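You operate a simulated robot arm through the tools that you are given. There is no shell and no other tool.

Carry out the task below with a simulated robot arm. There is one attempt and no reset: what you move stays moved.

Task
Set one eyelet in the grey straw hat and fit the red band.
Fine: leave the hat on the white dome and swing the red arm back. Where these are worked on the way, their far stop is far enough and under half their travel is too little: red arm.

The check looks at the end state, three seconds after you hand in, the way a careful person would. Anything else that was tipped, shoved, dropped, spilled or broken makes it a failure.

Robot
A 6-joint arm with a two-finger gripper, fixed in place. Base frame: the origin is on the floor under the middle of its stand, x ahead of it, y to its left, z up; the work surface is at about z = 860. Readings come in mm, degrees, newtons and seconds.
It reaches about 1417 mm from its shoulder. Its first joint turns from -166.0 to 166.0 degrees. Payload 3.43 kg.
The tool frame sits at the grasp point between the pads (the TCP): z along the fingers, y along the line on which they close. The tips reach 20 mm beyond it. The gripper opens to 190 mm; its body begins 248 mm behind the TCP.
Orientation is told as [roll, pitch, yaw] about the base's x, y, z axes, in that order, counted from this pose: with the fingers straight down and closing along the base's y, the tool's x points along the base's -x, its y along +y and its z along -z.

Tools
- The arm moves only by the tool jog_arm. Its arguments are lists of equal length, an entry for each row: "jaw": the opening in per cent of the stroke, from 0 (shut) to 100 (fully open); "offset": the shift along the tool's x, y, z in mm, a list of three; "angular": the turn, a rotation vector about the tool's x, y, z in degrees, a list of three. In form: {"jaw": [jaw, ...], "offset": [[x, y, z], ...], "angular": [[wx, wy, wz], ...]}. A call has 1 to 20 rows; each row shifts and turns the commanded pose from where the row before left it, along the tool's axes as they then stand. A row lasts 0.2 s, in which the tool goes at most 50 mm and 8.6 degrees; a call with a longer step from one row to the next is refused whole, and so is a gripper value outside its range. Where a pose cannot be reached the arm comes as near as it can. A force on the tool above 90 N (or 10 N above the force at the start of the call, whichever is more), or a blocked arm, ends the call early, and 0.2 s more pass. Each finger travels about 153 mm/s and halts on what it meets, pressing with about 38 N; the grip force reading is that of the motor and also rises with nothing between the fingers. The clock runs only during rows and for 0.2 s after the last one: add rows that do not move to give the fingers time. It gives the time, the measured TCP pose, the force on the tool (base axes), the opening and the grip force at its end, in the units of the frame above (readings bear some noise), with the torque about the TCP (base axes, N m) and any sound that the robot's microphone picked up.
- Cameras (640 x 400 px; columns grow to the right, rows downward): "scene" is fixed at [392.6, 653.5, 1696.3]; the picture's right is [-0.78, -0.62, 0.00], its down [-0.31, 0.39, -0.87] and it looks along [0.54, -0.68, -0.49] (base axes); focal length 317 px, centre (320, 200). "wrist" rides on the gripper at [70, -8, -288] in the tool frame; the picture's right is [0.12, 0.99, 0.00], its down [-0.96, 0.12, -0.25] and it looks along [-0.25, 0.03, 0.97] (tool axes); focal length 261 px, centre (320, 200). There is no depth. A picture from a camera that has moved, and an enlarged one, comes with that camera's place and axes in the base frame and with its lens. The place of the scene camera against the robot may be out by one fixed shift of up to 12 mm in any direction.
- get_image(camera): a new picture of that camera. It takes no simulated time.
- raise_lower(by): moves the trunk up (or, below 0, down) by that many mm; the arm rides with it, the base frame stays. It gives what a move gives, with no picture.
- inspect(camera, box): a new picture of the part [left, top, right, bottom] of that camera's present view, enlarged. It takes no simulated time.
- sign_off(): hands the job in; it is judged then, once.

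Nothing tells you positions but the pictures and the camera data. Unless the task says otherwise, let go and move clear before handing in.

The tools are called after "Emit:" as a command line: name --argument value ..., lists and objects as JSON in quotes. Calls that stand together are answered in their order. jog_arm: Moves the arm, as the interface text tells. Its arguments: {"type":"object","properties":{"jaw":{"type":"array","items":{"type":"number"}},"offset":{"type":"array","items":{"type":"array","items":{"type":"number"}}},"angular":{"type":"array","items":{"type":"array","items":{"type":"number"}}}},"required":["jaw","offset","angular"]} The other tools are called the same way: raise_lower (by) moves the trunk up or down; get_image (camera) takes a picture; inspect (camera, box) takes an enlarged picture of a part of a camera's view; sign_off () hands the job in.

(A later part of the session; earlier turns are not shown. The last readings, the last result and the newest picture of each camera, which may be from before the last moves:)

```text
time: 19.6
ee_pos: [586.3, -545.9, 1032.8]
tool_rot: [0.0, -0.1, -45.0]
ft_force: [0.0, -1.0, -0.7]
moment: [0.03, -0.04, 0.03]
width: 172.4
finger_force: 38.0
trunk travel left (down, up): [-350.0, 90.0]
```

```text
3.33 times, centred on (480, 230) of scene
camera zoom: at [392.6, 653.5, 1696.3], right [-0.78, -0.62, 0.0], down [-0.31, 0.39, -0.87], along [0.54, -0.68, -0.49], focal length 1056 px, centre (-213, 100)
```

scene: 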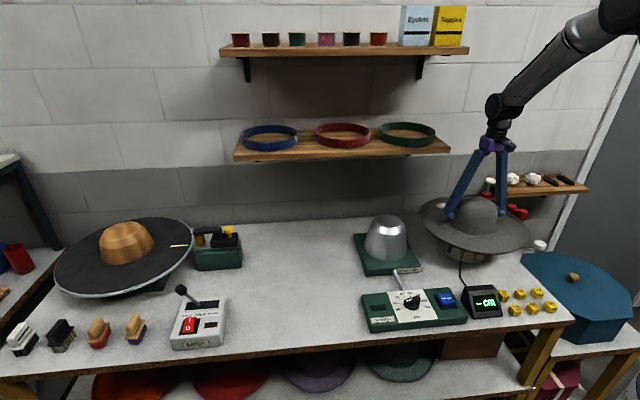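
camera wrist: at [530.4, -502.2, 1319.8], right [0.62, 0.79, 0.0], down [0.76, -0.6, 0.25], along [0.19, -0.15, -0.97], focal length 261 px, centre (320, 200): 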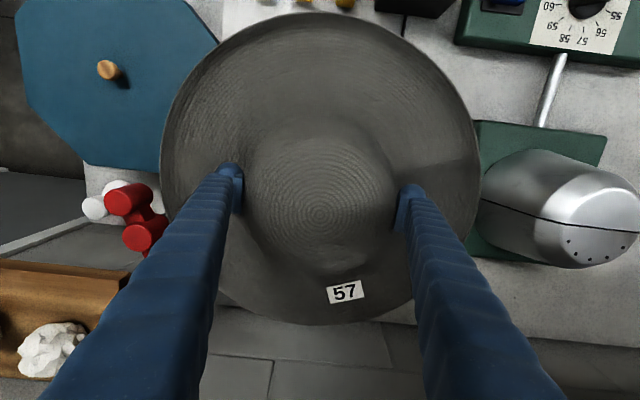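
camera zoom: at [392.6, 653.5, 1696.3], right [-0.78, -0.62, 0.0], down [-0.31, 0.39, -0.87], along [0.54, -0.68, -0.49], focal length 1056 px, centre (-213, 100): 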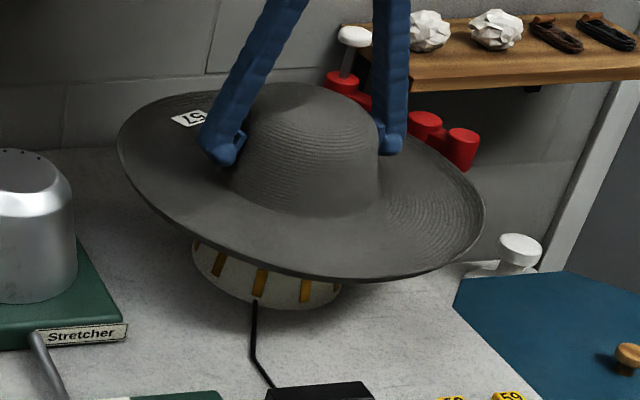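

Alignment checks out in the scene view within a couple of millimetres. I'll lower the hat over the dome in stages and watch the force.

Emit:
jog_arm --jaw '[50, 50, 50, 50]' --offset '[[-1, 1, 25], [0, 0, 25], [0, 0, 25], [0, 0, 0]]' --angular '[[0, 0, 0], [0, 0, 0], [0, 0, 0], [0, 0, 0]]'

Emit:
inspect --camera "scene" --box '[400, 170, 560, 290]'

```text
time: 20.6
ee_pos: [587.7, -547.9, 955.2]
tool_rot: [0.0, 0.1, -45.0]
ft_force: [-0.2, -0.1, -0.6]
moment: [0.02, -0.05, 0.0]
width: 172.1
finger_force: 38.1
trunk travel left (down, up): [-350.0, 90.0]
```

```text
3.33 times, centred on (480, 230) of scene
camera zoom: at [392.6, 653.5, 1696.3], right [-0.78, -0.62, 0.0], down [-0.31, 0.39, -0.87], along [0.54, -0.68, -0.49], focal length 1056 px, centre (-213, 100)
```

zoom: 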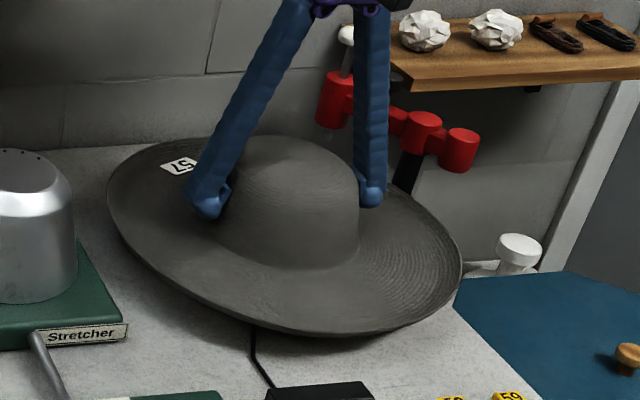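

Emit:
jog_arm --jaw '[50, 50, 50, 50]' --offset '[[0, 1, 10], [0, 0, 10], [0, 0, 5], [0, 0, 0]]' --angular '[[0, 0, 0], [0, 0, 0], [0, 0, 0], [0, 0, 0]]'

Emit:
get_image --camera "scene"

```text
time: 21.6
ee_pos: [590.0, -546.8, 932.7]
tool_rot: [0.0, 0.0, -45.0]
ft_force: [1.0, 0.1, -1.0]
moment: [0.01, -0.01, 0.02]
width: 172.3
finger_force: 37.9
trunk travel left (down, up): [-350.0, 90.0]
```

```text
taken
```

scene: 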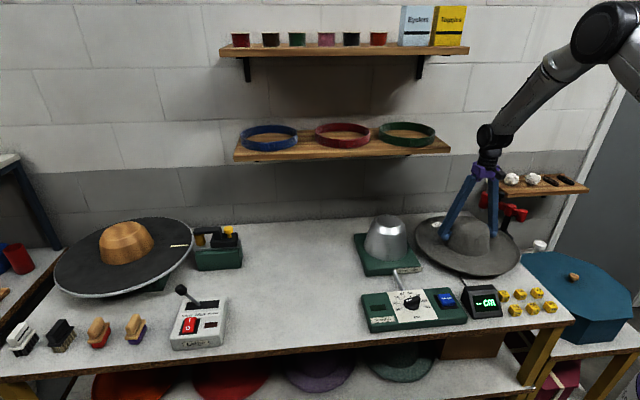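

Emit:
jog_arm --jaw '[50, 50, 50, 50]' --offset '[[0, 0, 6], [0, 0, 4], [0, 0, 2], [0, 0, 0]]' --angular '[[0, 0, 0], [0, 0, 0], [0, 0, 0], [0, 0, 0]]'

Emit:
inspect --camera "scene" --box '[400, 200, 560, 320]'

```text
time: 22.6
ee_pos: [588.9, -546.1, 919.8]
tool_rot: [0.0, 0.0, -45.0]
ft_force: [-0.2, -0.1, -0.9]
moment: [0.02, 0.01, 0.01]
width: 172.0
finger_force: 38.3
trunk travel left (down, up): [-350.0, 90.0]
```

```text
3.33 times, centred on (480, 260) of scene
camera zoom: at [392.6, 653.5, 1696.3], right [-0.78, -0.62, 0.0], down [-0.31, 0.39, -0.87], along [0.54, -0.68, -0.49], focal length 1056 px, centre (-213, 0)
```

zoom: 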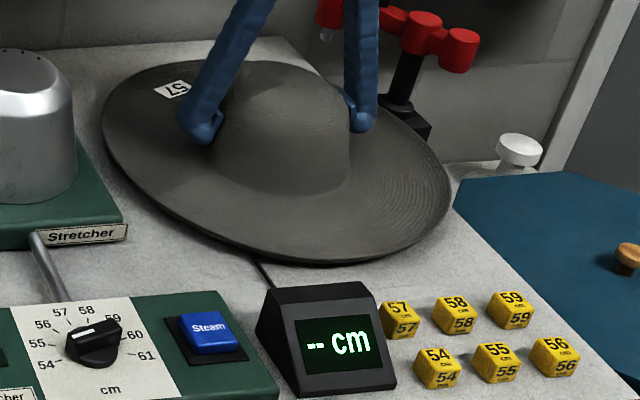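

Emit:
jog_arm --jaw '[50, 50, 50, 50]' --offset '[[0, 0, 2], [0, 0, 2], [0, 0, 1.5], [0, 0, 0]]' --angular '[[0, 0, 0], [0, 0, 0], [0, 0, 0], [0, 0, 0]]'

Emit:
inspect --camera "scene" --box '[400, 200, 560, 320]'

```text
time: 23.6
ee_pos: [589.3, -544.7, 914.8]
tool_rot: [0.0, 0.1, -45.0]
ft_force: [-0.7, 0.2, 5.1]
moment: [0.68, -0.38, 0.0]
width: 172.0
finger_force: 38.2
trunk travel left (down, up): [-350.0, 90.0]
```

```text
3.33 times, centred on (480, 260) of scene
camera zoom: at [392.6, 653.5, 1696.3], right [-0.78, -0.62, 0.0], down [-0.31, 0.39, -0.87], along [0.54, -0.68, -0.49], focal length 1056 px, centre (-213, 0)
```

zoom: 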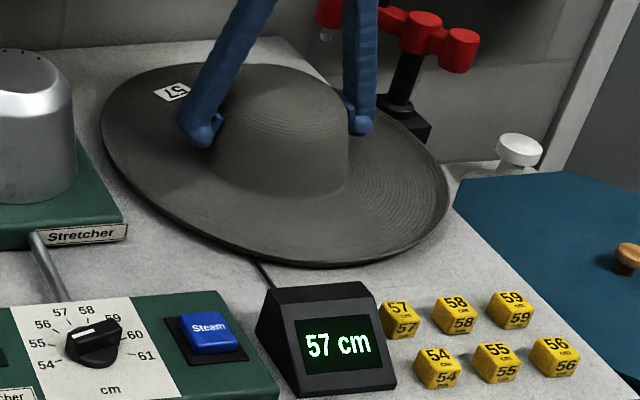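

The gauge reads "57 cm", so the hat is seated on the dome. I'll release it gently and rise straight up.

Emit:
jog_arm --jaw '[92, 95, 100, 100, 100, 100, 100, 100, 100, 100]' --offset '[[0, 0, 0], [0, 0, 0], [0, 0, 0], [0, 0, 0], [0, 0, -20], [0, 0, -30], [0, 0, -40], [0, 0, -40], [0, 0, -40], [0, 0, 0]]' --angular '[[0, 0, 0], [0, 0, 0], [0, 0, 0], [0, 0, 0], [0, 0, 0], [0, 0, 0], [0, 0, 0], [0, 0, 0], [0, 0, 0], [0, 0, 0]]'

Emit:
get_image --camera "wrist"

Emit:
get_image --camera "scene"

Emit:
inspect --camera "scene" --box '[400, 200, 560, 320]'

```text
time: 25.8
ee_pos: [589.6, -545.8, 1083.7]
tool_rot: [-0.1, 0.1, -44.9]
ft_force: [0.4, 0.3, -0.1]
moment: [0.0, 0.01, 0.0]
width: 190.0
finger_force: 0.1
trunk travel left (down, up): [-350.0, 90.0]
```

```text
taken
camera wrist: at [534.0, -501.7, 1371.6], right [0.62, 0.79, 0.0], down [0.76, -0.6, 0.25], along [0.19, -0.15, -0.97], focal length 261 px, centre (320, 200)
```

wrist: 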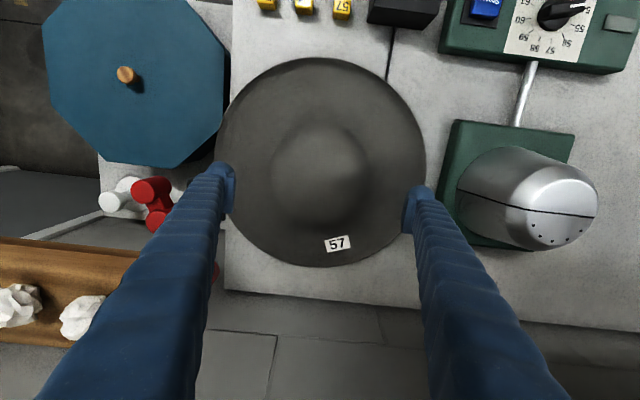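

```text
taken
```

scene: 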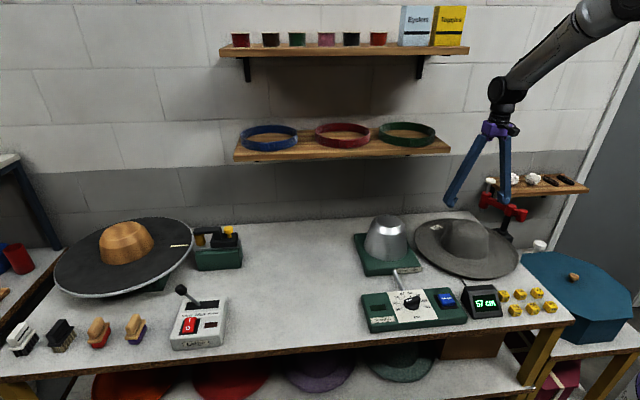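

```text
3.33 times, centred on (480, 260) of scene
camera zoom: at [392.6, 653.5, 1696.3], right [-0.78, -0.62, 0.0], down [-0.31, 0.39, -0.87], along [0.54, -0.68, -0.49], focal length 1056 px, centre (-213, 0)
```

zoom: 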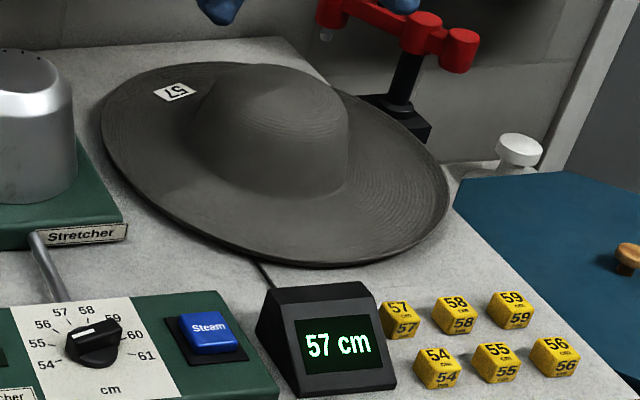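

The hat stays seated with the gauge at 57 cm. Next is the red arm. I plan to hold its white knob at z≈1060, above the small shelf's top at about 1023. First I'll move above it and look.

Emit:
jog_arm --jaw '[100, 100, 100, 80, 60, 50, 45, 45, 45, 45, 45, 45, 45, 45, 45]' --offset '[[0, 0, -40], [0, 0, -40], [0, 0, -40], [0, 0, 0], [0, 0, 0], [0, 0, 0], [0, 0, 0], [-12.3, -35.1, 0], [-12.3, -35.1, 0], [-12.3, -35.1, 0], [-12.3, -35.1, 0], [-12.3, -35.1, 0], [-12.3, -35.1, 0], [-12.3, -35.1, 0], [0, 0, 0]]' --angular '[[0, 0, 0], [0, 0, 0], [0, 0, 0], [0, 0, -7], [0, 0, -7], [0, 0, -7], [0, 0, -7], [0, 0, 0], [0, 0, 0], [0, 0, 0], [0, 0, 0], [0, 0, 0], [0, 0, 0], [0, 0, 0], [0, 0, 0]]'

Emit:
get_image --camera "wrist"

Emit:
get_image --camera "scene"

```text
time: 29.0
ee_pos: [592.3, -796.3, 1200.5]
tool_rot: [0.0, 0.0, -17.0]
ft_force: [-0.6, -1.7, -0.3]
moment: [0.15, -0.02, -0.04]
width: 85.5
finger_force: 0.0
out of reach, approached as far as the arm can: row 14
trunk travel left (down, up): [-350.0, 90.0]
```

```text
taken
camera wrist: at [521.7, -784.5, 1488.3], right [0.18, 0.98, 0.0], down [0.95, -0.17, 0.25], along [0.24, -0.04, -0.97], focal length 261 px, centre (320, 200)
```

wrist: 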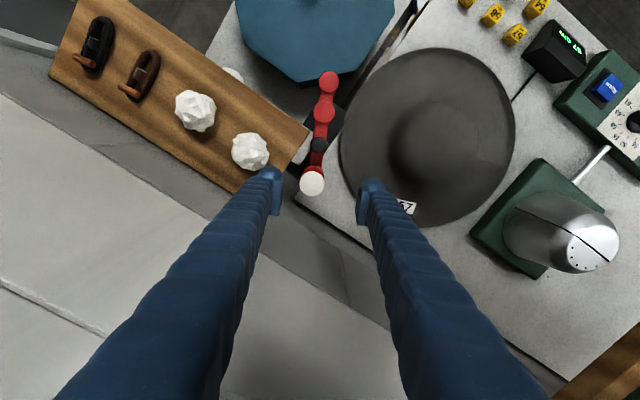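

```text
taken
```

scene: 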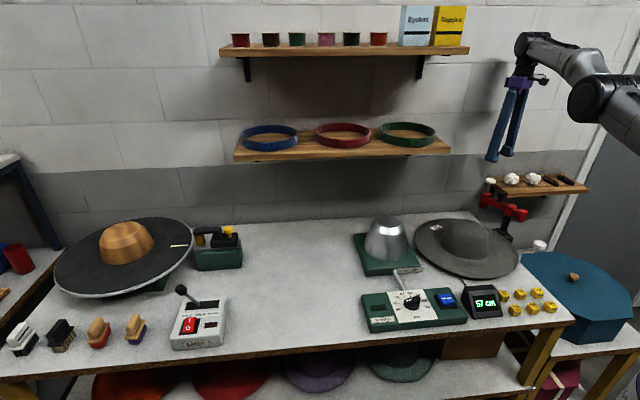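

Emit:
inspect --camera "wrist" --box '[220, 60, 420, 220]'

Emit:
inspect --camera "wrist" --box '[280, 60, 350, 210]'

Emit:
inspect --camera "scene" --box '[460, 140, 560, 240]'

```text
2.50 times, centred on (320, 140) of wrist
camera zoom: at [521.7, -784.5, 1488.3], right [0.18, 0.98, 0.0], down [0.95, -0.17, 0.25], along [0.24, -0.04, -0.97], focal length 652 px, centre (320, 350)
```

zoom: 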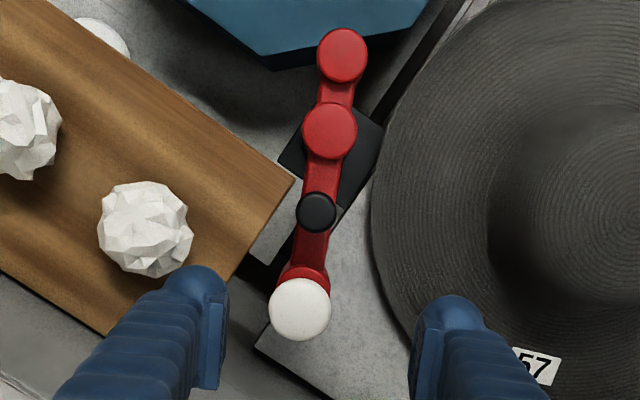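

```text
2.67 times, centred on (315, 135) of wrist
camera zoom: at [521.7, -784.5, 1488.3], right [0.18, 0.98, 0.0], down [0.95, -0.17, 0.25], along [0.24, -0.04, -0.97], focal length 695 px, centre (333, 373)
```

zoom: 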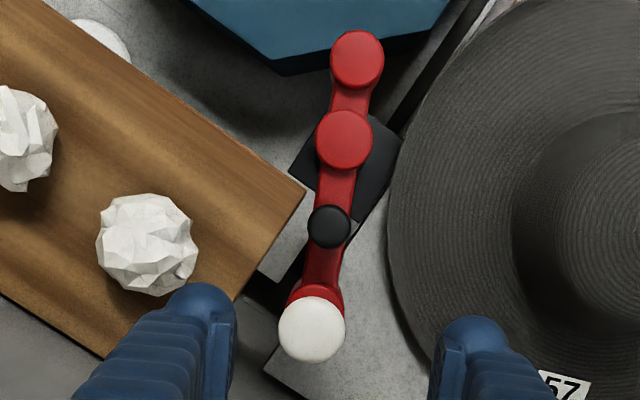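

```text
4.00 times, centred on (510, 190) of scene
camera zoom: at [392.6, 653.5, 1696.3], right [-0.78, -0.62, 0.0], down [-0.31, 0.39, -0.87], along [0.54, -0.68, -0.49], focal length 1268 px, centre (-440, 240)
```

zoom: 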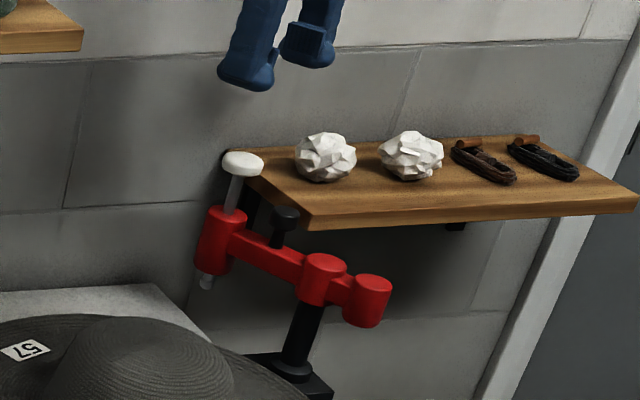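

Knob at about (600,-811,1068), hub at (489,-771), and the paper ball at (531,-902) needs care. I'll narrow the jaw, descend partway and line up.

Emit:
jog_arm --jaw '[38, 34, 34, 34, 34]' --offset '[[0, 0, 30], [0, 0, 40], [-6, -6, 10], [-5.7, -5.8, 0], [0, 0, 0]]' --angular '[[0, 0, 0], [0, 0, 0], [0, 0, 0], [0, 0, 0], [0, 0, 0]]'

Emit:
get_image --camera "wrist"

Emit:
inspect --camera "wrist" --box '[240, 100, 400, 240]'

Emit:
inspect --camera "scene" --box '[460, 140, 560, 240]'

```text
time: 30.2
ee_pos: [600.0, -809.4, 1122.0]
tool_rot: [-0.1, 0.0, -17.1]
ft_force: [-0.4, -0.3, 0.4]
moment: [0.01, 0.01, 0.01]
width: 64.6
finger_force: 0.0
trunk travel left (down, up): [-350.0, 90.0]
```

```text
taken
camera wrist: at [529.8, -796.9, 1409.2], right [0.18, 0.98, 0.0], down [0.95, -0.17, 0.25], along [0.24, -0.04, -0.97], focal length 261 px, centre (320, 200)
```

wrist: 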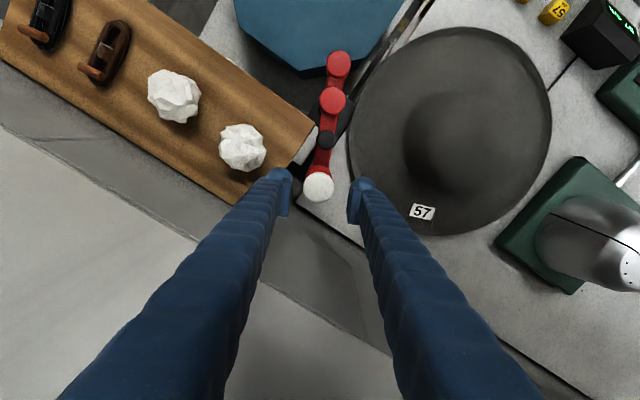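

```text
2.86 times, centred on (320, 170) of wrist
camera zoom: at [529.8, -796.9, 1409.2], right [0.18, 0.98, 0.0], down [0.95, -0.17, 0.25], along [0.24, -0.04, -0.97], focal length 745 px, centre (320, 286)
```

zoom: 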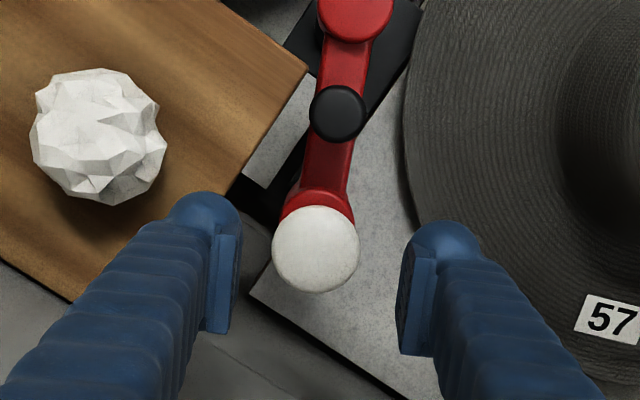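

```text
4.00 times, centred on (510, 190) of scene
camera zoom: at [392.6, 653.5, 1696.3], right [-0.78, -0.62, 0.0], down [-0.31, 0.39, -0.87], along [0.54, -0.68, -0.49], focal length 1268 px, centre (-440, 240)
```

zoom: 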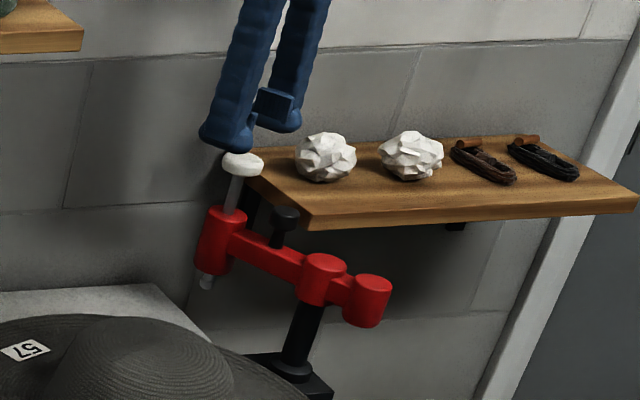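

The knob is centred between the fingers. I'll lower to it and close.

Emit:
jog_arm --jaw '[34, 34, 34, 34, 28, 20, 15, 15]' --offset '[[0.5, -2, 20], [0, 0, 20], [0, 0, 18], [0, 0, 0], [0, 0, 0], [0, 0, 0], [0, 0, 0], [0, 0, 0]]' --angular '[[0, 0, 0], [0, 0, 0], [0, 0, 0], [0, 0, 0], [0, 0, 0], [0, 0, 0], [0, 0, 0], [0, 0, 0]]'

Emit:
inspect --camera "wrist" --box '[240, 100, 400, 240]'

Emit:
inspect --camera "scene" --box '[460, 140, 560, 240]'

```text
time: 32.0
ee_pos: [598.8, -810.9, 1063.9]
tool_rot: [0.0, 0.0, -17.0]
ft_force: [-0.1, -1.3, -0.5]
moment: [0.04, 0.02, 0.08]
width: 37.2
finger_force: 45.2
trunk travel left (down, up): [-350.0, 90.0]
```

```text
2.86 times, centred on (320, 170) of wrist
camera zoom: at [528.6, -798.6, 1351.4], right [0.18, 0.98, 0.0], down [0.95, -0.17, 0.25], along [0.24, -0.04, -0.97], focal length 745 px, centre (320, 286)
```

zoom: 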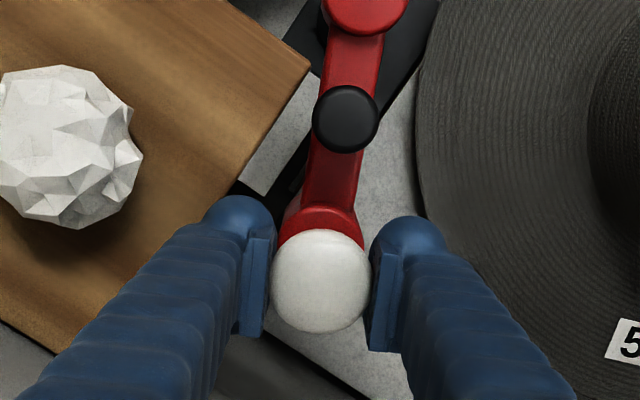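

```text
4.00 times, centred on (510, 190) of scene
camera zoom: at [392.6, 653.5, 1696.3], right [-0.78, -0.62, 0.0], down [-0.31, 0.39, -0.87], along [0.54, -0.68, -0.49], focal length 1268 px, centre (-440, 240)
```

zoom: 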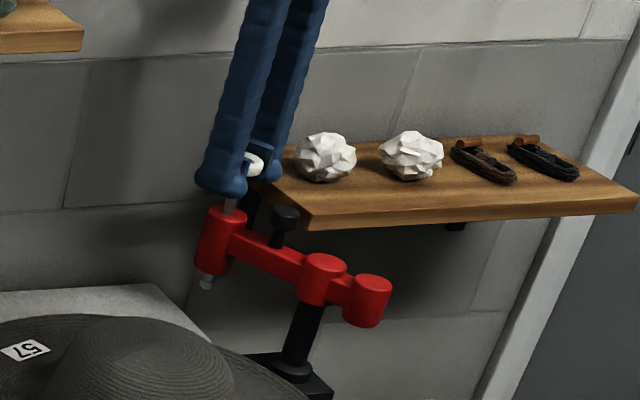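

The knob is held at 37 mm. I'll swing the arm along its arc in small co-rotating steps, starting with 21° to check the forces.

Emit:
jog_arm --jaw '[15, 15, 15, 15]' --offset '[[0.15, 14.16, 0], [0.15, 14.16, 0], [0.15, 14.16, 0], [0, 0, 0]]' --angular '[[0, 0, -7], [0, 0, -7], [0, 0, -7], [0, 0, 0]]'

Emit:
inspect --camera "wrist" --box '[220, 80, 420, 240]'

Emit:
inspect --camera "scene" --box '[440, 140, 560, 260]'

```text
time: 33.0
ee_pos: [605.4, -768.7, 1062.8]
tool_rot: [0.0, 0.0, 4.1]
ft_force: [0.9, 2.0, 1.3]
moment: [0.1, 0.08, -0.14]
width: 36.8
finger_force: 45.2
trunk travel left (down, up): [-350.0, 90.0]
```

```text
2.50 times, centred on (320, 160) of wrist
camera zoom: at [535.8, -782.9, 1350.7], right [-0.19, 0.98, 0.0], down [0.95, 0.18, 0.25], along [0.24, 0.05, -0.97], focal length 652 px, centre (320, 300)
```

zoom: 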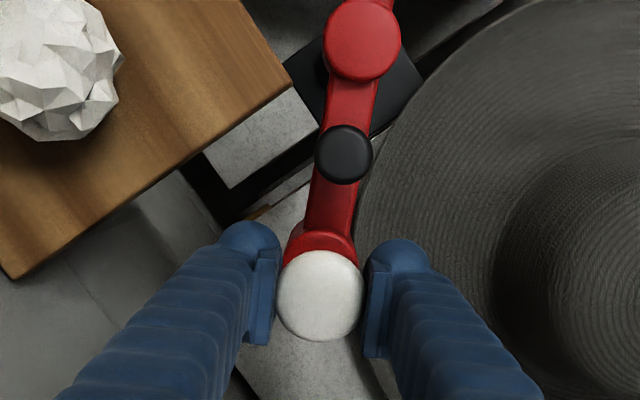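

```text
3.33 times, centred on (500, 200) of scene
camera zoom: at [392.6, 653.5, 1696.3], right [-0.78, -0.62, 0.0], down [-0.31, 0.39, -0.87], along [0.54, -0.68, -0.49], focal length 1056 px, centre (-280, 200)
```

zoom: 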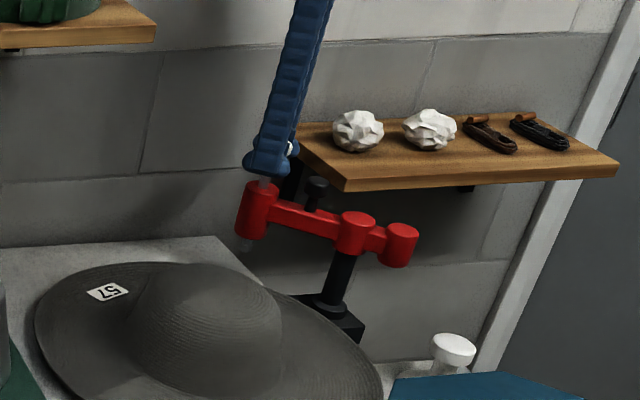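

The arm swings freely with about 2 N. I'll continue the arc.

Emit:
jog_arm --jaw '[15, 15, 15, 15, 15, 15]' --offset '[[0.15, 14.16, 0], [0.15, 14.16, 0], [0.15, 14.16, 0], [0.15, 14.16, 0], [0.15, 14.16, 0], [0, 0, 0]]' --angular '[[0, 0, -7], [0, 0, -7], [0, 0, -7], [0, 0, -7], [0, 0, -7], [0, 0, 0]]'

Emit:
inspect --camera "wrist" --box '[220, 80, 420, 240]'

Emit:
inspect --camera "scene" --box '[440, 140, 560, 260]'

```text
time: 34.4
ee_pos: [583.6, -703.9, 1063.3]
tool_rot: [-0.1, 0.0, 39.1]
ft_force: [5.1, 3.4, 1.5]
moment: [0.06, 0.12, 0.03]
width: 37.2
finger_force: 44.5
trunk travel left (down, up): [-350.0, 90.0]
```

```text
2.50 times, centred on (320, 160) of wrist
camera zoom: at [534.7, -754.0, 1351.0], right [-0.72, 0.7, 0.0], down [0.67, 0.7, 0.25], along [0.17, 0.18, -0.97], focal length 652 px, centre (320, 300)
```

zoom: 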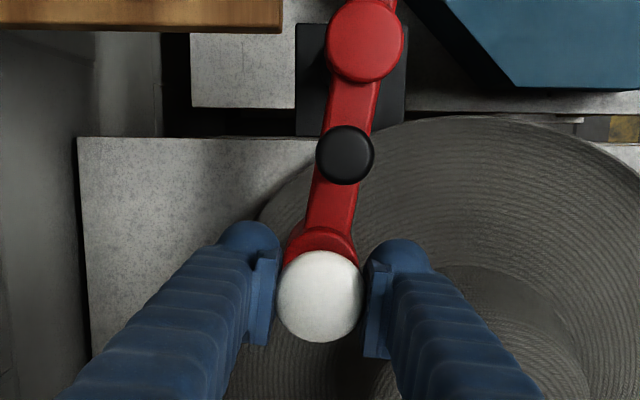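

```text
3.33 times, centred on (500, 200) of scene
camera zoom: at [392.6, 653.5, 1696.3], right [-0.78, -0.62, 0.0], down [-0.31, 0.39, -0.87], along [0.54, -0.68, -0.49], focal length 1056 px, centre (-280, 200)
```

zoom: 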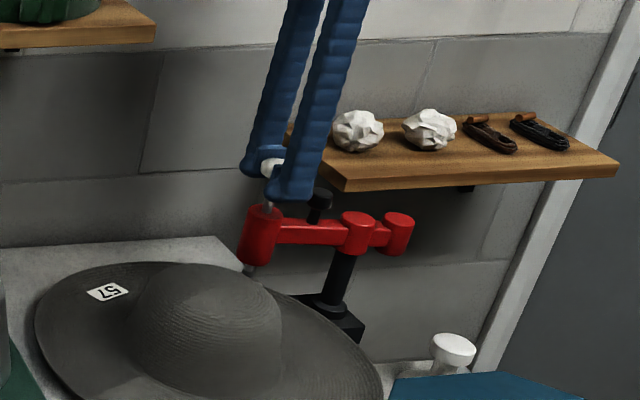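

The force shows the true radius is about 1.5 mm larger. I'll correct that and continue toward the far stop.

Emit:
jog_arm --jaw '[15, 15, 15, 15]' --offset '[[-1.2, 14.3, 0], [0.05, 14.3, 0], [0.05, 14.3, 0], [0, 0, 0]]' --angular '[[0, 0, -7], [0, 0, -7], [0, 0, -7], [0, 0, 0]]'

Emit:
inspect --camera "wrist" --box '[220, 80, 420, 240]'

Emit:
inspect --camera "scene" --box '[440, 140, 560, 260]'

```text
time: 35.4
ee_pos: [552.7, -672.5, 1062.8]
tool_rot: [0.1, -0.1, 60.2]
ft_force: [2.1, 0.5, 1.3]
moment: [-0.06, 0.15, 0.26]
width: 37.0
finger_force: 44.6
trunk travel left (down, up): [-350.0, 90.0]
```

```text
2.50 times, centred on (320, 160) of wrist
camera zoom: at [525.7, -738.3, 1350.6], right [-0.92, 0.39, 0.0], down [0.38, 0.89, 0.25], along [0.1, 0.23, -0.97], focal length 652 px, centre (320, 300)
```

zoom: 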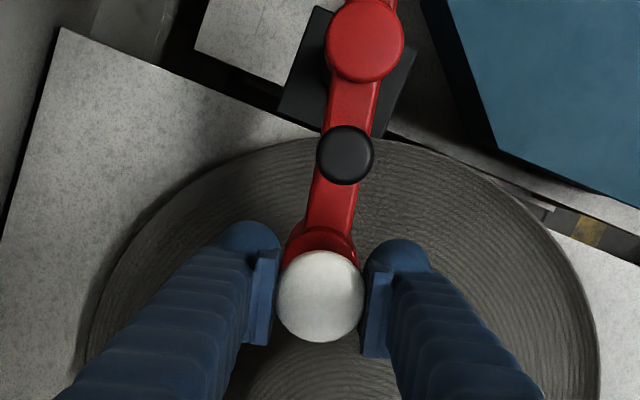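

```text
3.33 times, centred on (500, 200) of scene
camera zoom: at [392.6, 653.5, 1696.3], right [-0.78, -0.62, 0.0], down [-0.31, 0.39, -0.87], along [0.54, -0.68, -0.49], focal length 1056 px, centre (-280, 200)
```

zoom: 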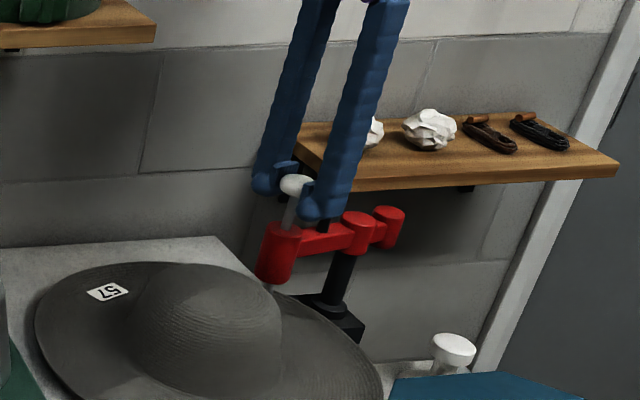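

Emit:
jog_arm --jaw '[15, 15, 15]' --offset '[[-0.1, 8.17, 0], [-0.1, 6.1, 0], [0, 0, 0]]' --angular '[[0, 0, -4], [0, 0, -3], [0, 0, 0]]'

Emit:
inspect --camera "scene" --box '[440, 160, 540, 260]'

```text
time: 36.2
ee_pos: [541.3, -665.6, 1062.7]
tool_rot: [0.1, 0.0, 67.0]
ft_force: [2.8, 2.2, 0.7]
moment: [0.0, 0.03, 0.22]
width: 36.8
finger_force: 45.1
trunk travel left (down, up): [-350.0, 90.0]
```

```text
4.00 times, centred on (490, 210) of scene
camera zoom: at [392.6, 653.5, 1696.3], right [-0.78, -0.62, 0.0], down [-0.31, 0.39, -0.87], along [0.54, -0.68, -0.49], focal length 1268 px, centre (-360, 160)
```

zoom: 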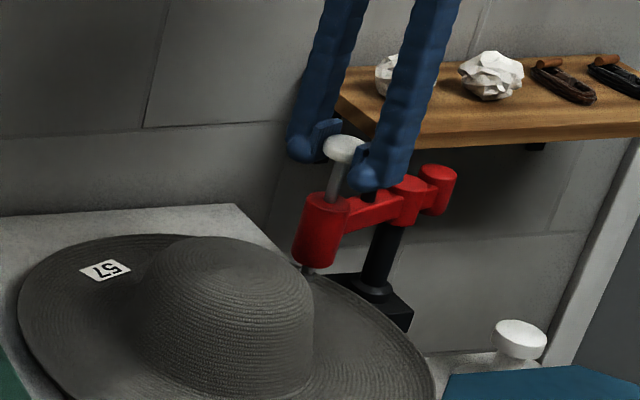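

Emit:
jog_arm --jaw '[15, 15, 15, 15]' --offset '[[-0.1, 3.1, 0], [-0.1, 3.1, 0], [0, 0, 0], [0, 0, 0]]' --angular '[[0, 0, -1.5], [0, 0, -1.5], [0, 0, 0], [0, 0, 0]]'

```text
time: 37.2
ee_pos: [536.2, -663.0, 1062.8]
tool_rot: [0.0, 0.0, 70.1]
ft_force: [1.8, 3.8, 0.7]
moment: [0.02, -0.01, 0.05]
width: 37.1
finger_force: 44.7
trunk travel left (down, up): [-350.0, 90.0]
```

Emit:
jog_arm --jaw '[15, 15, 15, 15]' --offset '[[-0.8, 3.1, 0], [0, 3.1, 0], [0, 0, 0], [0, 0, 0]]' --angular '[[0, 0, -1.5], [0, 0, -1.5], [0, 0, 0], [0, 0, 0]]'

Emit:
inspect --camera "wrist" --box '[220, 80, 420, 240]'

Emit:
inspect --camera "scene" --box '[440, 160, 540, 260]'

```text
time: 38.2
ee_pos: [533.8, -664.1, 1064.0]
tool_rot: [0.0, 0.2, 73.0]
ft_force: [28.1, -18.9, 0.2]
moment: [-0.3, 0.2, 0.19]
width: 37.0
finger_force: 45.0
trunk travel left (down, up): [-350.0, 90.0]
```

```text
2.50 times, centred on (320, 160) of wrist
camera zoom: at [521.1, -732.1, 1351.2], right [-0.98, 0.18, 0.0], down [0.17, 0.95, 0.24], along [0.04, 0.24, -0.97], focal length 652 px, centre (320, 300)
```

zoom: 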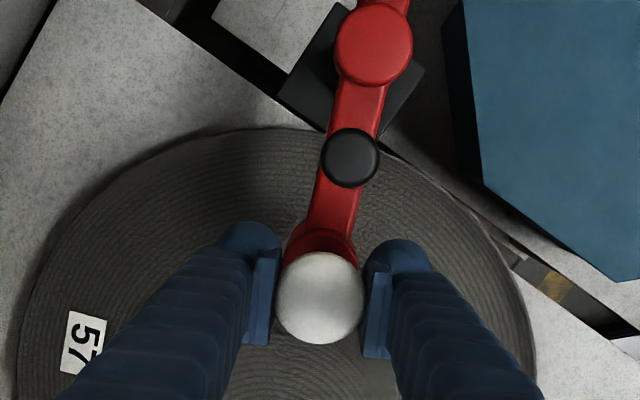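

```text
4.00 times, centred on (490, 210) of scene
camera zoom: at [392.6, 653.5, 1696.3], right [-0.78, -0.62, 0.0], down [-0.31, 0.39, -0.87], along [0.54, -0.68, -0.49], focal length 1268 px, centre (-360, 160)
```

zoom: 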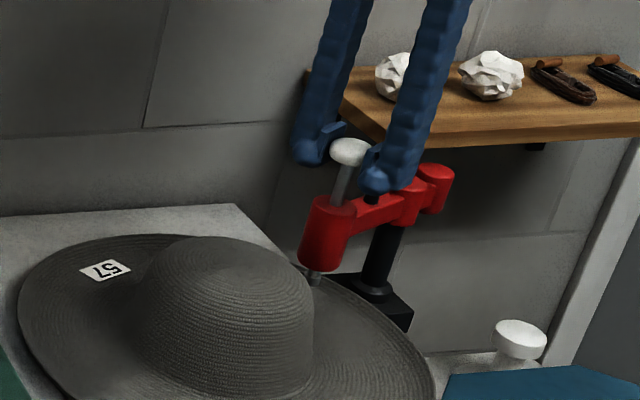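

I've hit the far stop with about 34 N of tangential force. I'll relax the push, open, and rise above the knob.

Emit:
jog_arm --jaw '[15, 15, 20, 26, 34, 34, 34, 34, 34]' --offset '[[0, -1.5, 0], [0, 0, 0], [0, 0, 0], [0, 0, 0], [0, 0, 0], [0, 0, -20], [0, 0, -30], [0, 0, -30], [0, 0, 0]]' --angular '[[0, 0, 0], [0, 0, 0], [0, 0, 0], [0, 0, 0], [0, 0, 0], [0, 0, 0], [0, 0, 0], [0, 0, 0], [0, 0, 0]]'

Emit:
get_image --camera "wrist"

Emit:
inspect --camera "wrist" --box '[240, 100, 400, 240]'

Emit:
inspect --camera "scene" --box '[440, 160, 540, 260]'

```text
time: 40.2
ee_pos: [532.0, -661.6, 1143.5]
tool_rot: [0.2, 0.0, 73.0]
ft_force: [0.5, 0.3, 0.3]
moment: [0.01, 0.0, 0.01]
width: 64.7
finger_force: 0.0
trunk travel left (down, up): [-350.0, 90.0]
```

```text
taken
camera wrist: at [519.5, -730.6, 1431.2], right [-0.98, 0.18, 0.0], down [0.17, 0.95, 0.25], along [0.04, 0.24, -0.97], focal length 261 px, centre (320, 200)
```

wrist: 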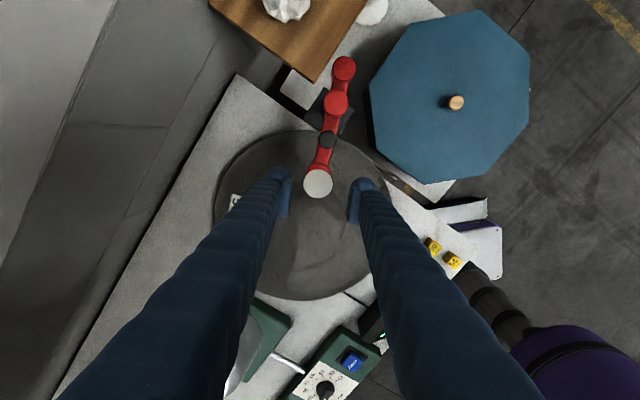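

```text
2.86 times, centred on (320, 170) of wrist
camera zoom: at [519.5, -730.6, 1431.2], right [-0.98, 0.18, 0.0], down [0.17, 0.95, 0.25], along [0.04, 0.24, -0.97], focal length 745 px, centre (320, 286)
```

zoom: 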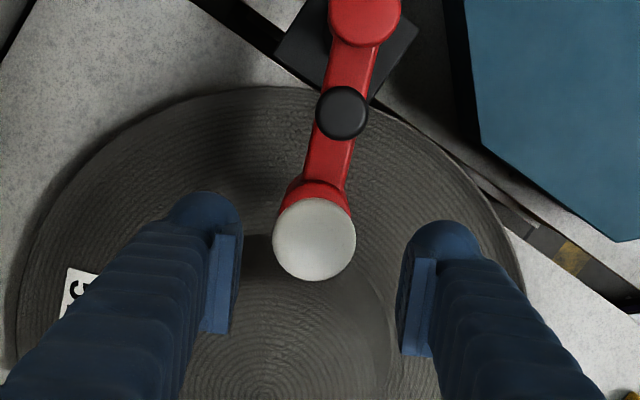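

```text
4.00 times, centred on (490, 210) of scene
camera zoom: at [392.6, 653.5, 1696.3], right [-0.78, -0.62, 0.0], down [-0.31, 0.39, -0.87], along [0.54, -0.68, -0.49], focal length 1268 px, centre (-360, 160)
```

zoom: 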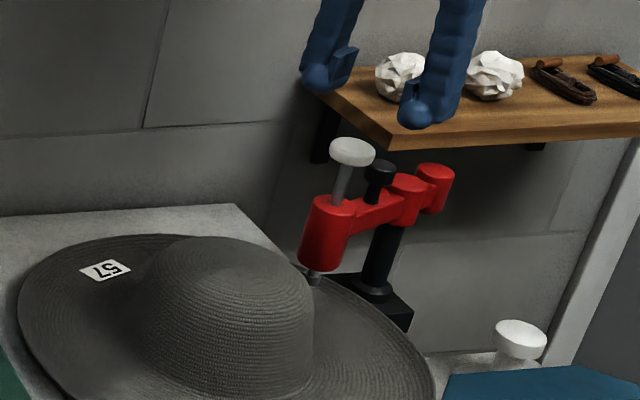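

The arm stays at the far stop over the anvil, with the knob at about (534.5,-662.5). I'll close the fingers, centre over the knob and approach its top.

Emit:
jog_arm --jaw '[20, 5, 0, 0, 0, 0, 0]' --offset '[[0, -2.6, 0], [0, 0, 0], [0, 0, 0], [0, 0, 25], [0, 0, 22], [0, 0, 0], [0, 0, 0]]' --angular '[[0, 0, 0], [0, 0, 0], [0, 0, 0], [0, 0, 0], [0, 0, 0], [0, 0, 0], [0, 0, 0]]'

Emit:
inspect --camera "wrist" --box '[240, 100, 400, 240]'

Emit:
inspect --camera "scene" --box '[440, 160, 540, 260]'

```text
time: 41.8
ee_pos: [534.4, -662.6, 1096.2]
tool_rot: [0.0, 0.0, 73.0]
ft_force: [0.3, -1.5, 1.9]
moment: [-0.02, -0.01, 0.03]
width: 6.2
finger_force: 34.3
trunk travel left (down, up): [-350.0, 90.0]
```

```text
2.86 times, centred on (320, 170) of wrist
camera zoom: at [521.7, -731.8, 1383.4], right [-0.98, 0.18, 0.0], down [0.17, 0.95, 0.25], along [0.04, 0.24, -0.97], focal length 745 px, centre (320, 286)
```

zoom: 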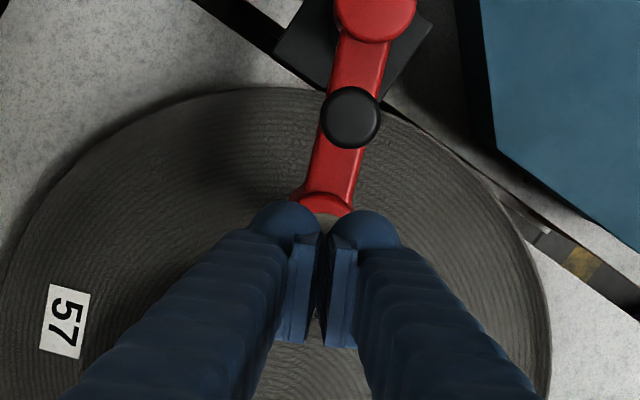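

```text
4.00 times, centred on (490, 210) of scene
camera zoom: at [392.6, 653.5, 1696.3], right [-0.78, -0.62, 0.0], down [-0.31, 0.39, -0.87], along [0.54, -0.68, -0.49], focal length 1268 px, centre (-360, 160)
```

zoom: 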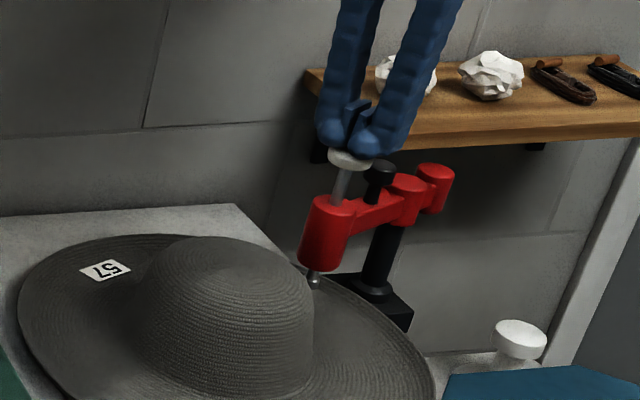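

The tips are just at the knob top. I'll press down steadily and watch the force.

Emit:
jog_arm --jaw '[0, 0, 0, 0, 0]' --offset '[[0, 0, 6], [0, 0, 6], [0, 0, 6], [0, 0, 6], [0, 0, 0]]' --angular '[[0, 0, 0], [0, 0, 0], [0, 0, 0], [0, 0, 0], [0, 0, 0]]'

Emit:
inspect --camera "scene" --box '[440, 160, 540, 260]'

```text
time: 43.0
ee_pos: [534.6, -662.4, 1071.6]
tool_rot: [0.1, 0.0, 73.0]
ft_force: [0.6, 0.5, 3.6]
moment: [-0.01, -0.04, 0.03]
width: 5.9
finger_force: 34.1
trunk travel left (down, up): [-350.0, 90.0]
```

```text
4.00 times, centred on (490, 210) of scene
camera zoom: at [392.6, 653.5, 1696.3], right [-0.78, -0.62, 0.0], down [-0.31, 0.39, -0.87], along [0.54, -0.68, -0.49], focal length 1268 px, centre (-360, 160)
```

zoom: 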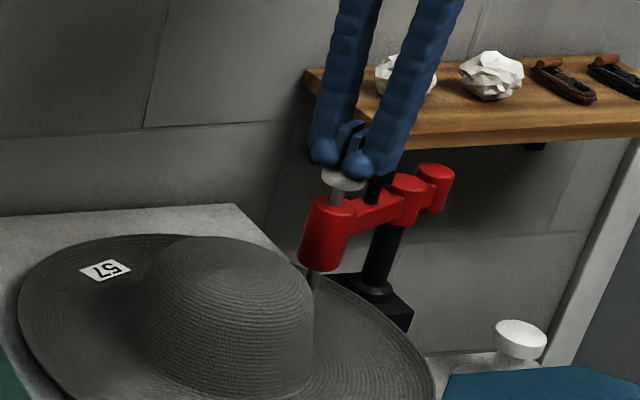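

The plunger is moving down against a light spring, and I'll keep pressing.

Emit:
jog_arm --jaw '[0, 0, 0, 0, 0]' --offset '[[0, 0, 5], [0, 0, 5], [0, 0, 4], [0, 0, 0], [0, 0, 0]]' --angular '[[0, 0, 0], [0, 0, 0], [0, 0, 0], [0, 0, 0], [0, 0, 0]]'

Emit:
inspect --camera "scene" --box '[440, 160, 540, 260]'

```text
time: 44.2
ee_pos: [533.4, -661.8, 1062.8]
tool_rot: [-0.3, 0.3, 72.9]
ft_force: [3.9, 1.4, 53.8]
moment: [-0.06, 0.04, 0.12]
width: 6.0
finger_force: 33.4
trunk travel left (down, up): [-350.0, 90.0]
```

```text
4.00 times, centred on (490, 210) of scene
camera zoom: at [392.6, 653.5, 1696.3], right [-0.78, -0.62, 0.0], down [-0.31, 0.39, -0.87], along [0.54, -0.68, -0.49], focal length 1268 px, centre (-360, 160)
```

zoom: 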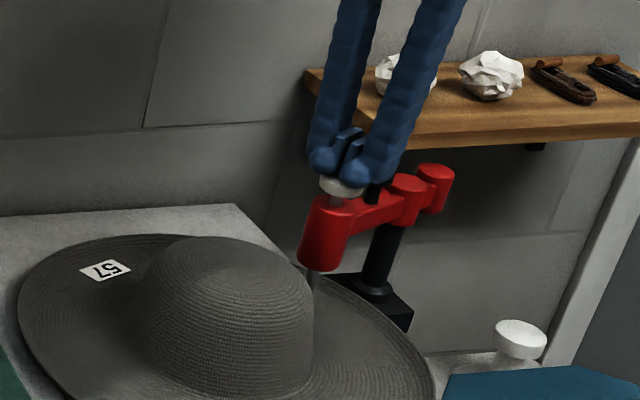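

Force has risen to 54 N, so the plunger has met something firm. I'll check the hat, the gauge and the tip before going further.

Emit:
inspect --camera "scene" --box '[455, 215, 515, 265]'

Emit:
inspect --camera "scene" --box '[400, 200, 560, 320]'

Emit:
inspect --camera "wrist" --box '[240, 80, 420, 220]'

```text
8.00 times, centred on (485, 240) of scene
camera zoom: at [392.6, 653.5, 1696.3], right [-0.78, -0.62, 0.0], down [-0.31, 0.39, -0.87], along [0.54, -0.68, -0.49], focal length 2535 px, centre (-1000, -120)
```

zoom: 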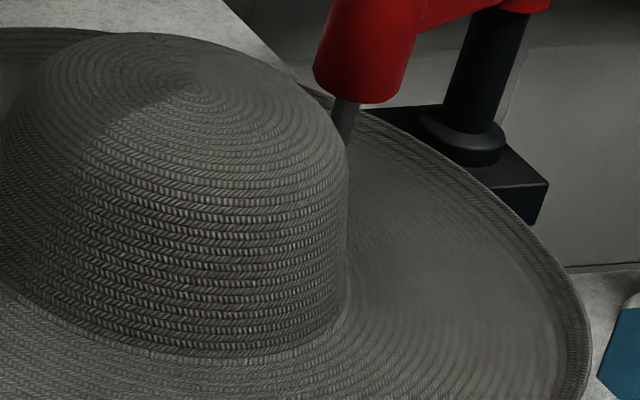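

```text
3.33 times, centred on (480, 260) of scene
camera zoom: at [392.6, 653.5, 1696.3], right [-0.78, -0.62, 0.0], down [-0.31, 0.39, -0.87], along [0.54, -0.68, -0.49], focal length 1056 px, centre (-213, 0)
```

zoom: 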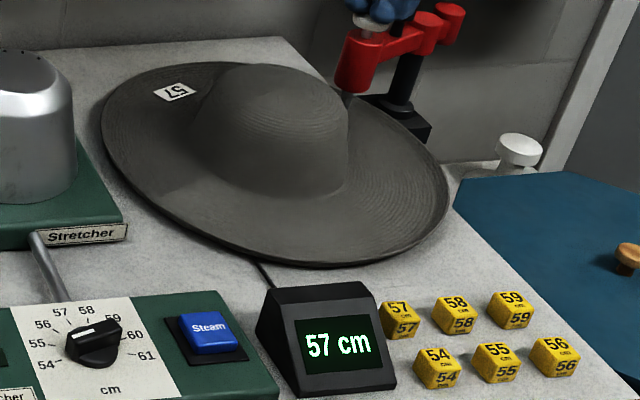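

```text
2.86 times, centred on (330, 150) of wrist
camera zoom: at [520.0, -730.1, 1351.6], right [-0.98, 0.18, -0.01], down [0.17, 0.96, 0.24], along [0.05, 0.24, -0.97], focal length 745 px, centre (291, 343)
```

zoom: 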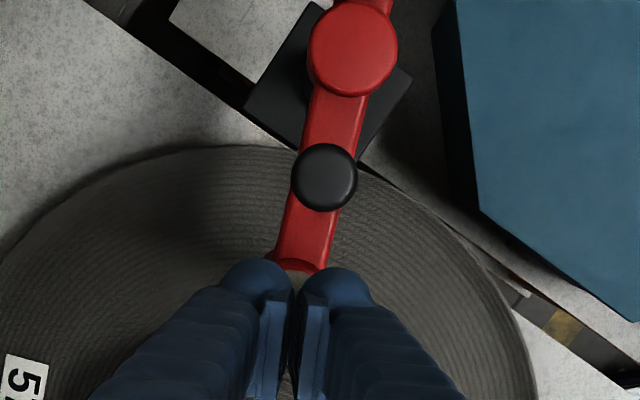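

The gauge still reads 57 and the hat is undisturbed. I'll press slightly harder to complete the setting stroke.

Emit:
jog_arm --jaw '[0, 0, 0, 0]' --offset '[[0, 0, 1], [0, 0, 1], [0, 0, 0.8], [0, 0, 0]]' --angular '[[0, 0, 0], [0, 0, 0], [0, 0, 0], [0, 0, 0]]'

Emit:
inspect --camera "scene" --box '[400, 200, 560, 320]'

```text
time: 45.2
ee_pos: [533.9, -662.6, 1063.5]
tool_rot: [-0.5, 0.3, 73.1]
ft_force: [6.0, -1.9, 73.6]
moment: [-0.15, -0.03, 0.35]
width: 6.0
finger_force: 34.2
trunk travel left (down, up): [-350.0, 90.0]
```

```text
3.33 times, centred on (480, 260) of scene
camera zoom: at [392.6, 653.5, 1696.3], right [-0.78, -0.62, 0.0], down [-0.31, 0.39, -0.87], along [0.54, -0.68, -0.49], focal length 1056 px, centre (-213, 0)
```

zoom: 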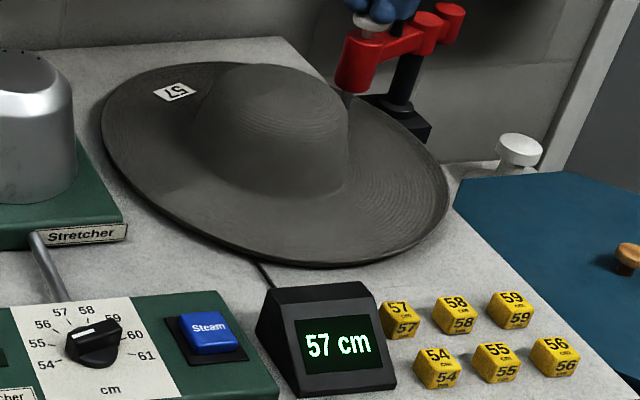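

It's a hard stop at full travel. I'll release and rise, then move aside to see whether an eyelet was set.

Emit:
jog_arm --jaw '[0, 0, 0, 0, 0, 0, 0]' --offset '[[0, 0, -6], [0, 0, -8], [0, 0, -10], [0, 0, -15], [0, 0, -25], [0, 0, -25], [0, 0, 0]]' --angular '[[0, 0, 0], [0, 0, 0], [0, 0, 0], [0, 0, 0], [0, 0, 0], [0, 0, 0], [0, 0, 0]]'

Emit:
inspect --camera "scene" --box '[440, 160, 540, 260]'

Emit:
get_image --camera "wrist"

```text
time: 46.8
ee_pos: [533.5, -662.7, 1143.8]
tool_rot: [0.0, 0.0, 73.0]
ft_force: [0.7, -0.6, -0.1]
moment: [-0.01, 0.02, -0.03]
width: 0.1
finger_force: 34.0
trunk travel left (down, up): [-350.0, 90.0]
```

```text
4.00 times, centred on (490, 210) of scene
camera zoom: at [392.6, 653.5, 1696.3], right [-0.78, -0.62, 0.0], down [-0.31, 0.39, -0.87], along [0.54, -0.68, -0.49], focal length 1268 px, centre (-360, 160)
```

zoom: 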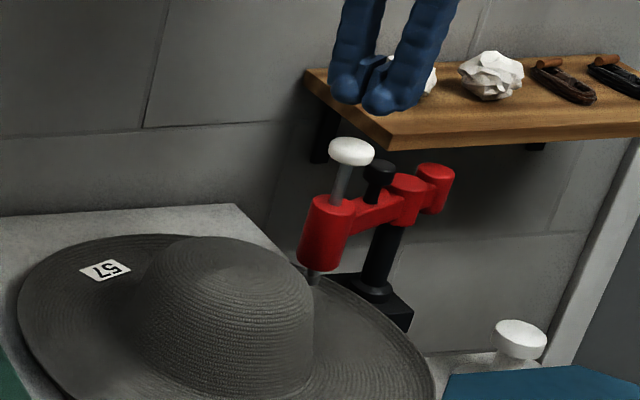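

```text
taken
camera wrist: at [521.4, -731.7, 1431.9], right [-0.98, 0.18, 0.0], down [0.17, 0.95, 0.25], along [0.04, 0.24, -0.97], focal length 261 px, centre (320, 200)
```

wrist: 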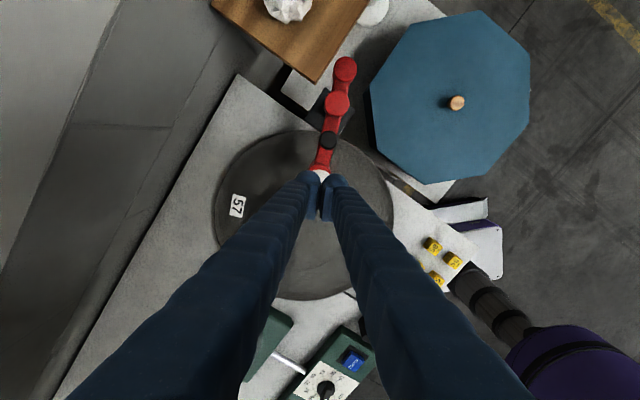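

The plunger sprang back. I'll shift the camera to the side to look under the press head at the brim.

Emit:
jog_arm --jaw '[0, 0, 0, 0, 0, 0, 0, 0]' --offset '[[-15.6, 33.1, 0], [-15.6, 33.1, 0], [-15.6, 33.1, 0], [-15.6, 33.1, 20], [-15.6, 33.1, 20], [-15.6, 33.1, 20], [-15.6, 33.1, 20], [0, 0, 0]]' --angular '[[0, 0, 0], [0, 0, 0], [0, 0, 0], [0, 0, 0], [0, 0, 0], [0, 0, 0], [0, 0, 0], [0, 0, 0]]'

Emit:
get_image --camera "wrist"

Emit:
inspect --camera "wrist" --box '[120, 20, 320, 180]'

```text
time: 48.6
ee_pos: [343.7, -489.0, 1065.5]
tool_rot: [0.0, 0.0, 72.9]
ft_force: [0.8, 0.6, 0.2]
moment: [-0.05, 0.0, 0.0]
width: 0.0
finger_force: 34.2
trunk travel left (down, up): [-350.0, 90.0]
```

```text
taken
camera wrist: at [331.1, -558.5, 1352.9], right [-0.98, 0.18, 0.0], down [0.17, 0.95, 0.25], along [0.04, 0.24, -0.97], focal length 261 px, centre (320, 200)
```

wrist: 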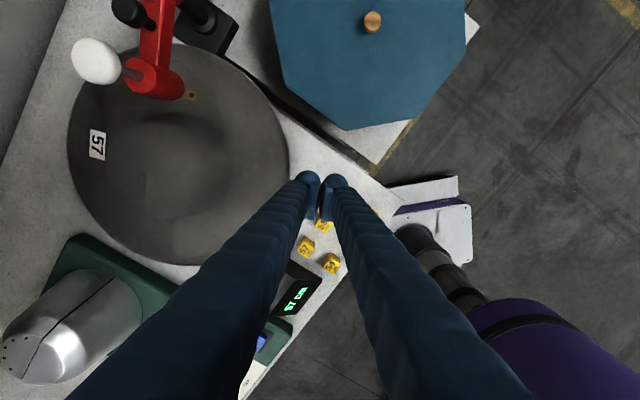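

```text
2.50 times, centred on (220, 100) of wrist
camera zoom: at [331.1, -558.5, 1352.9], right [-0.98, 0.18, 0.0], down [0.17, 0.95, 0.25], along [0.04, 0.24, -0.97], focal length 652 px, centre (570, 450)
```

zoom: 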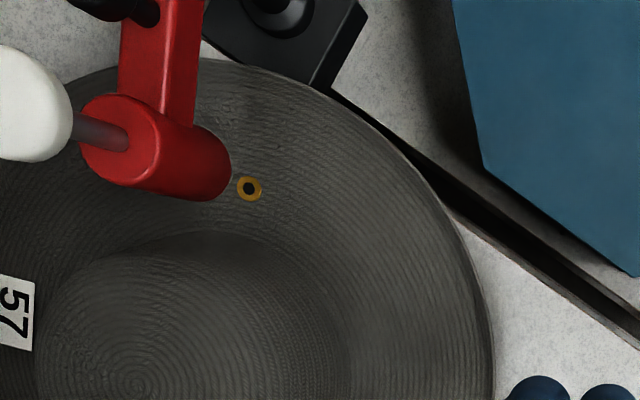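

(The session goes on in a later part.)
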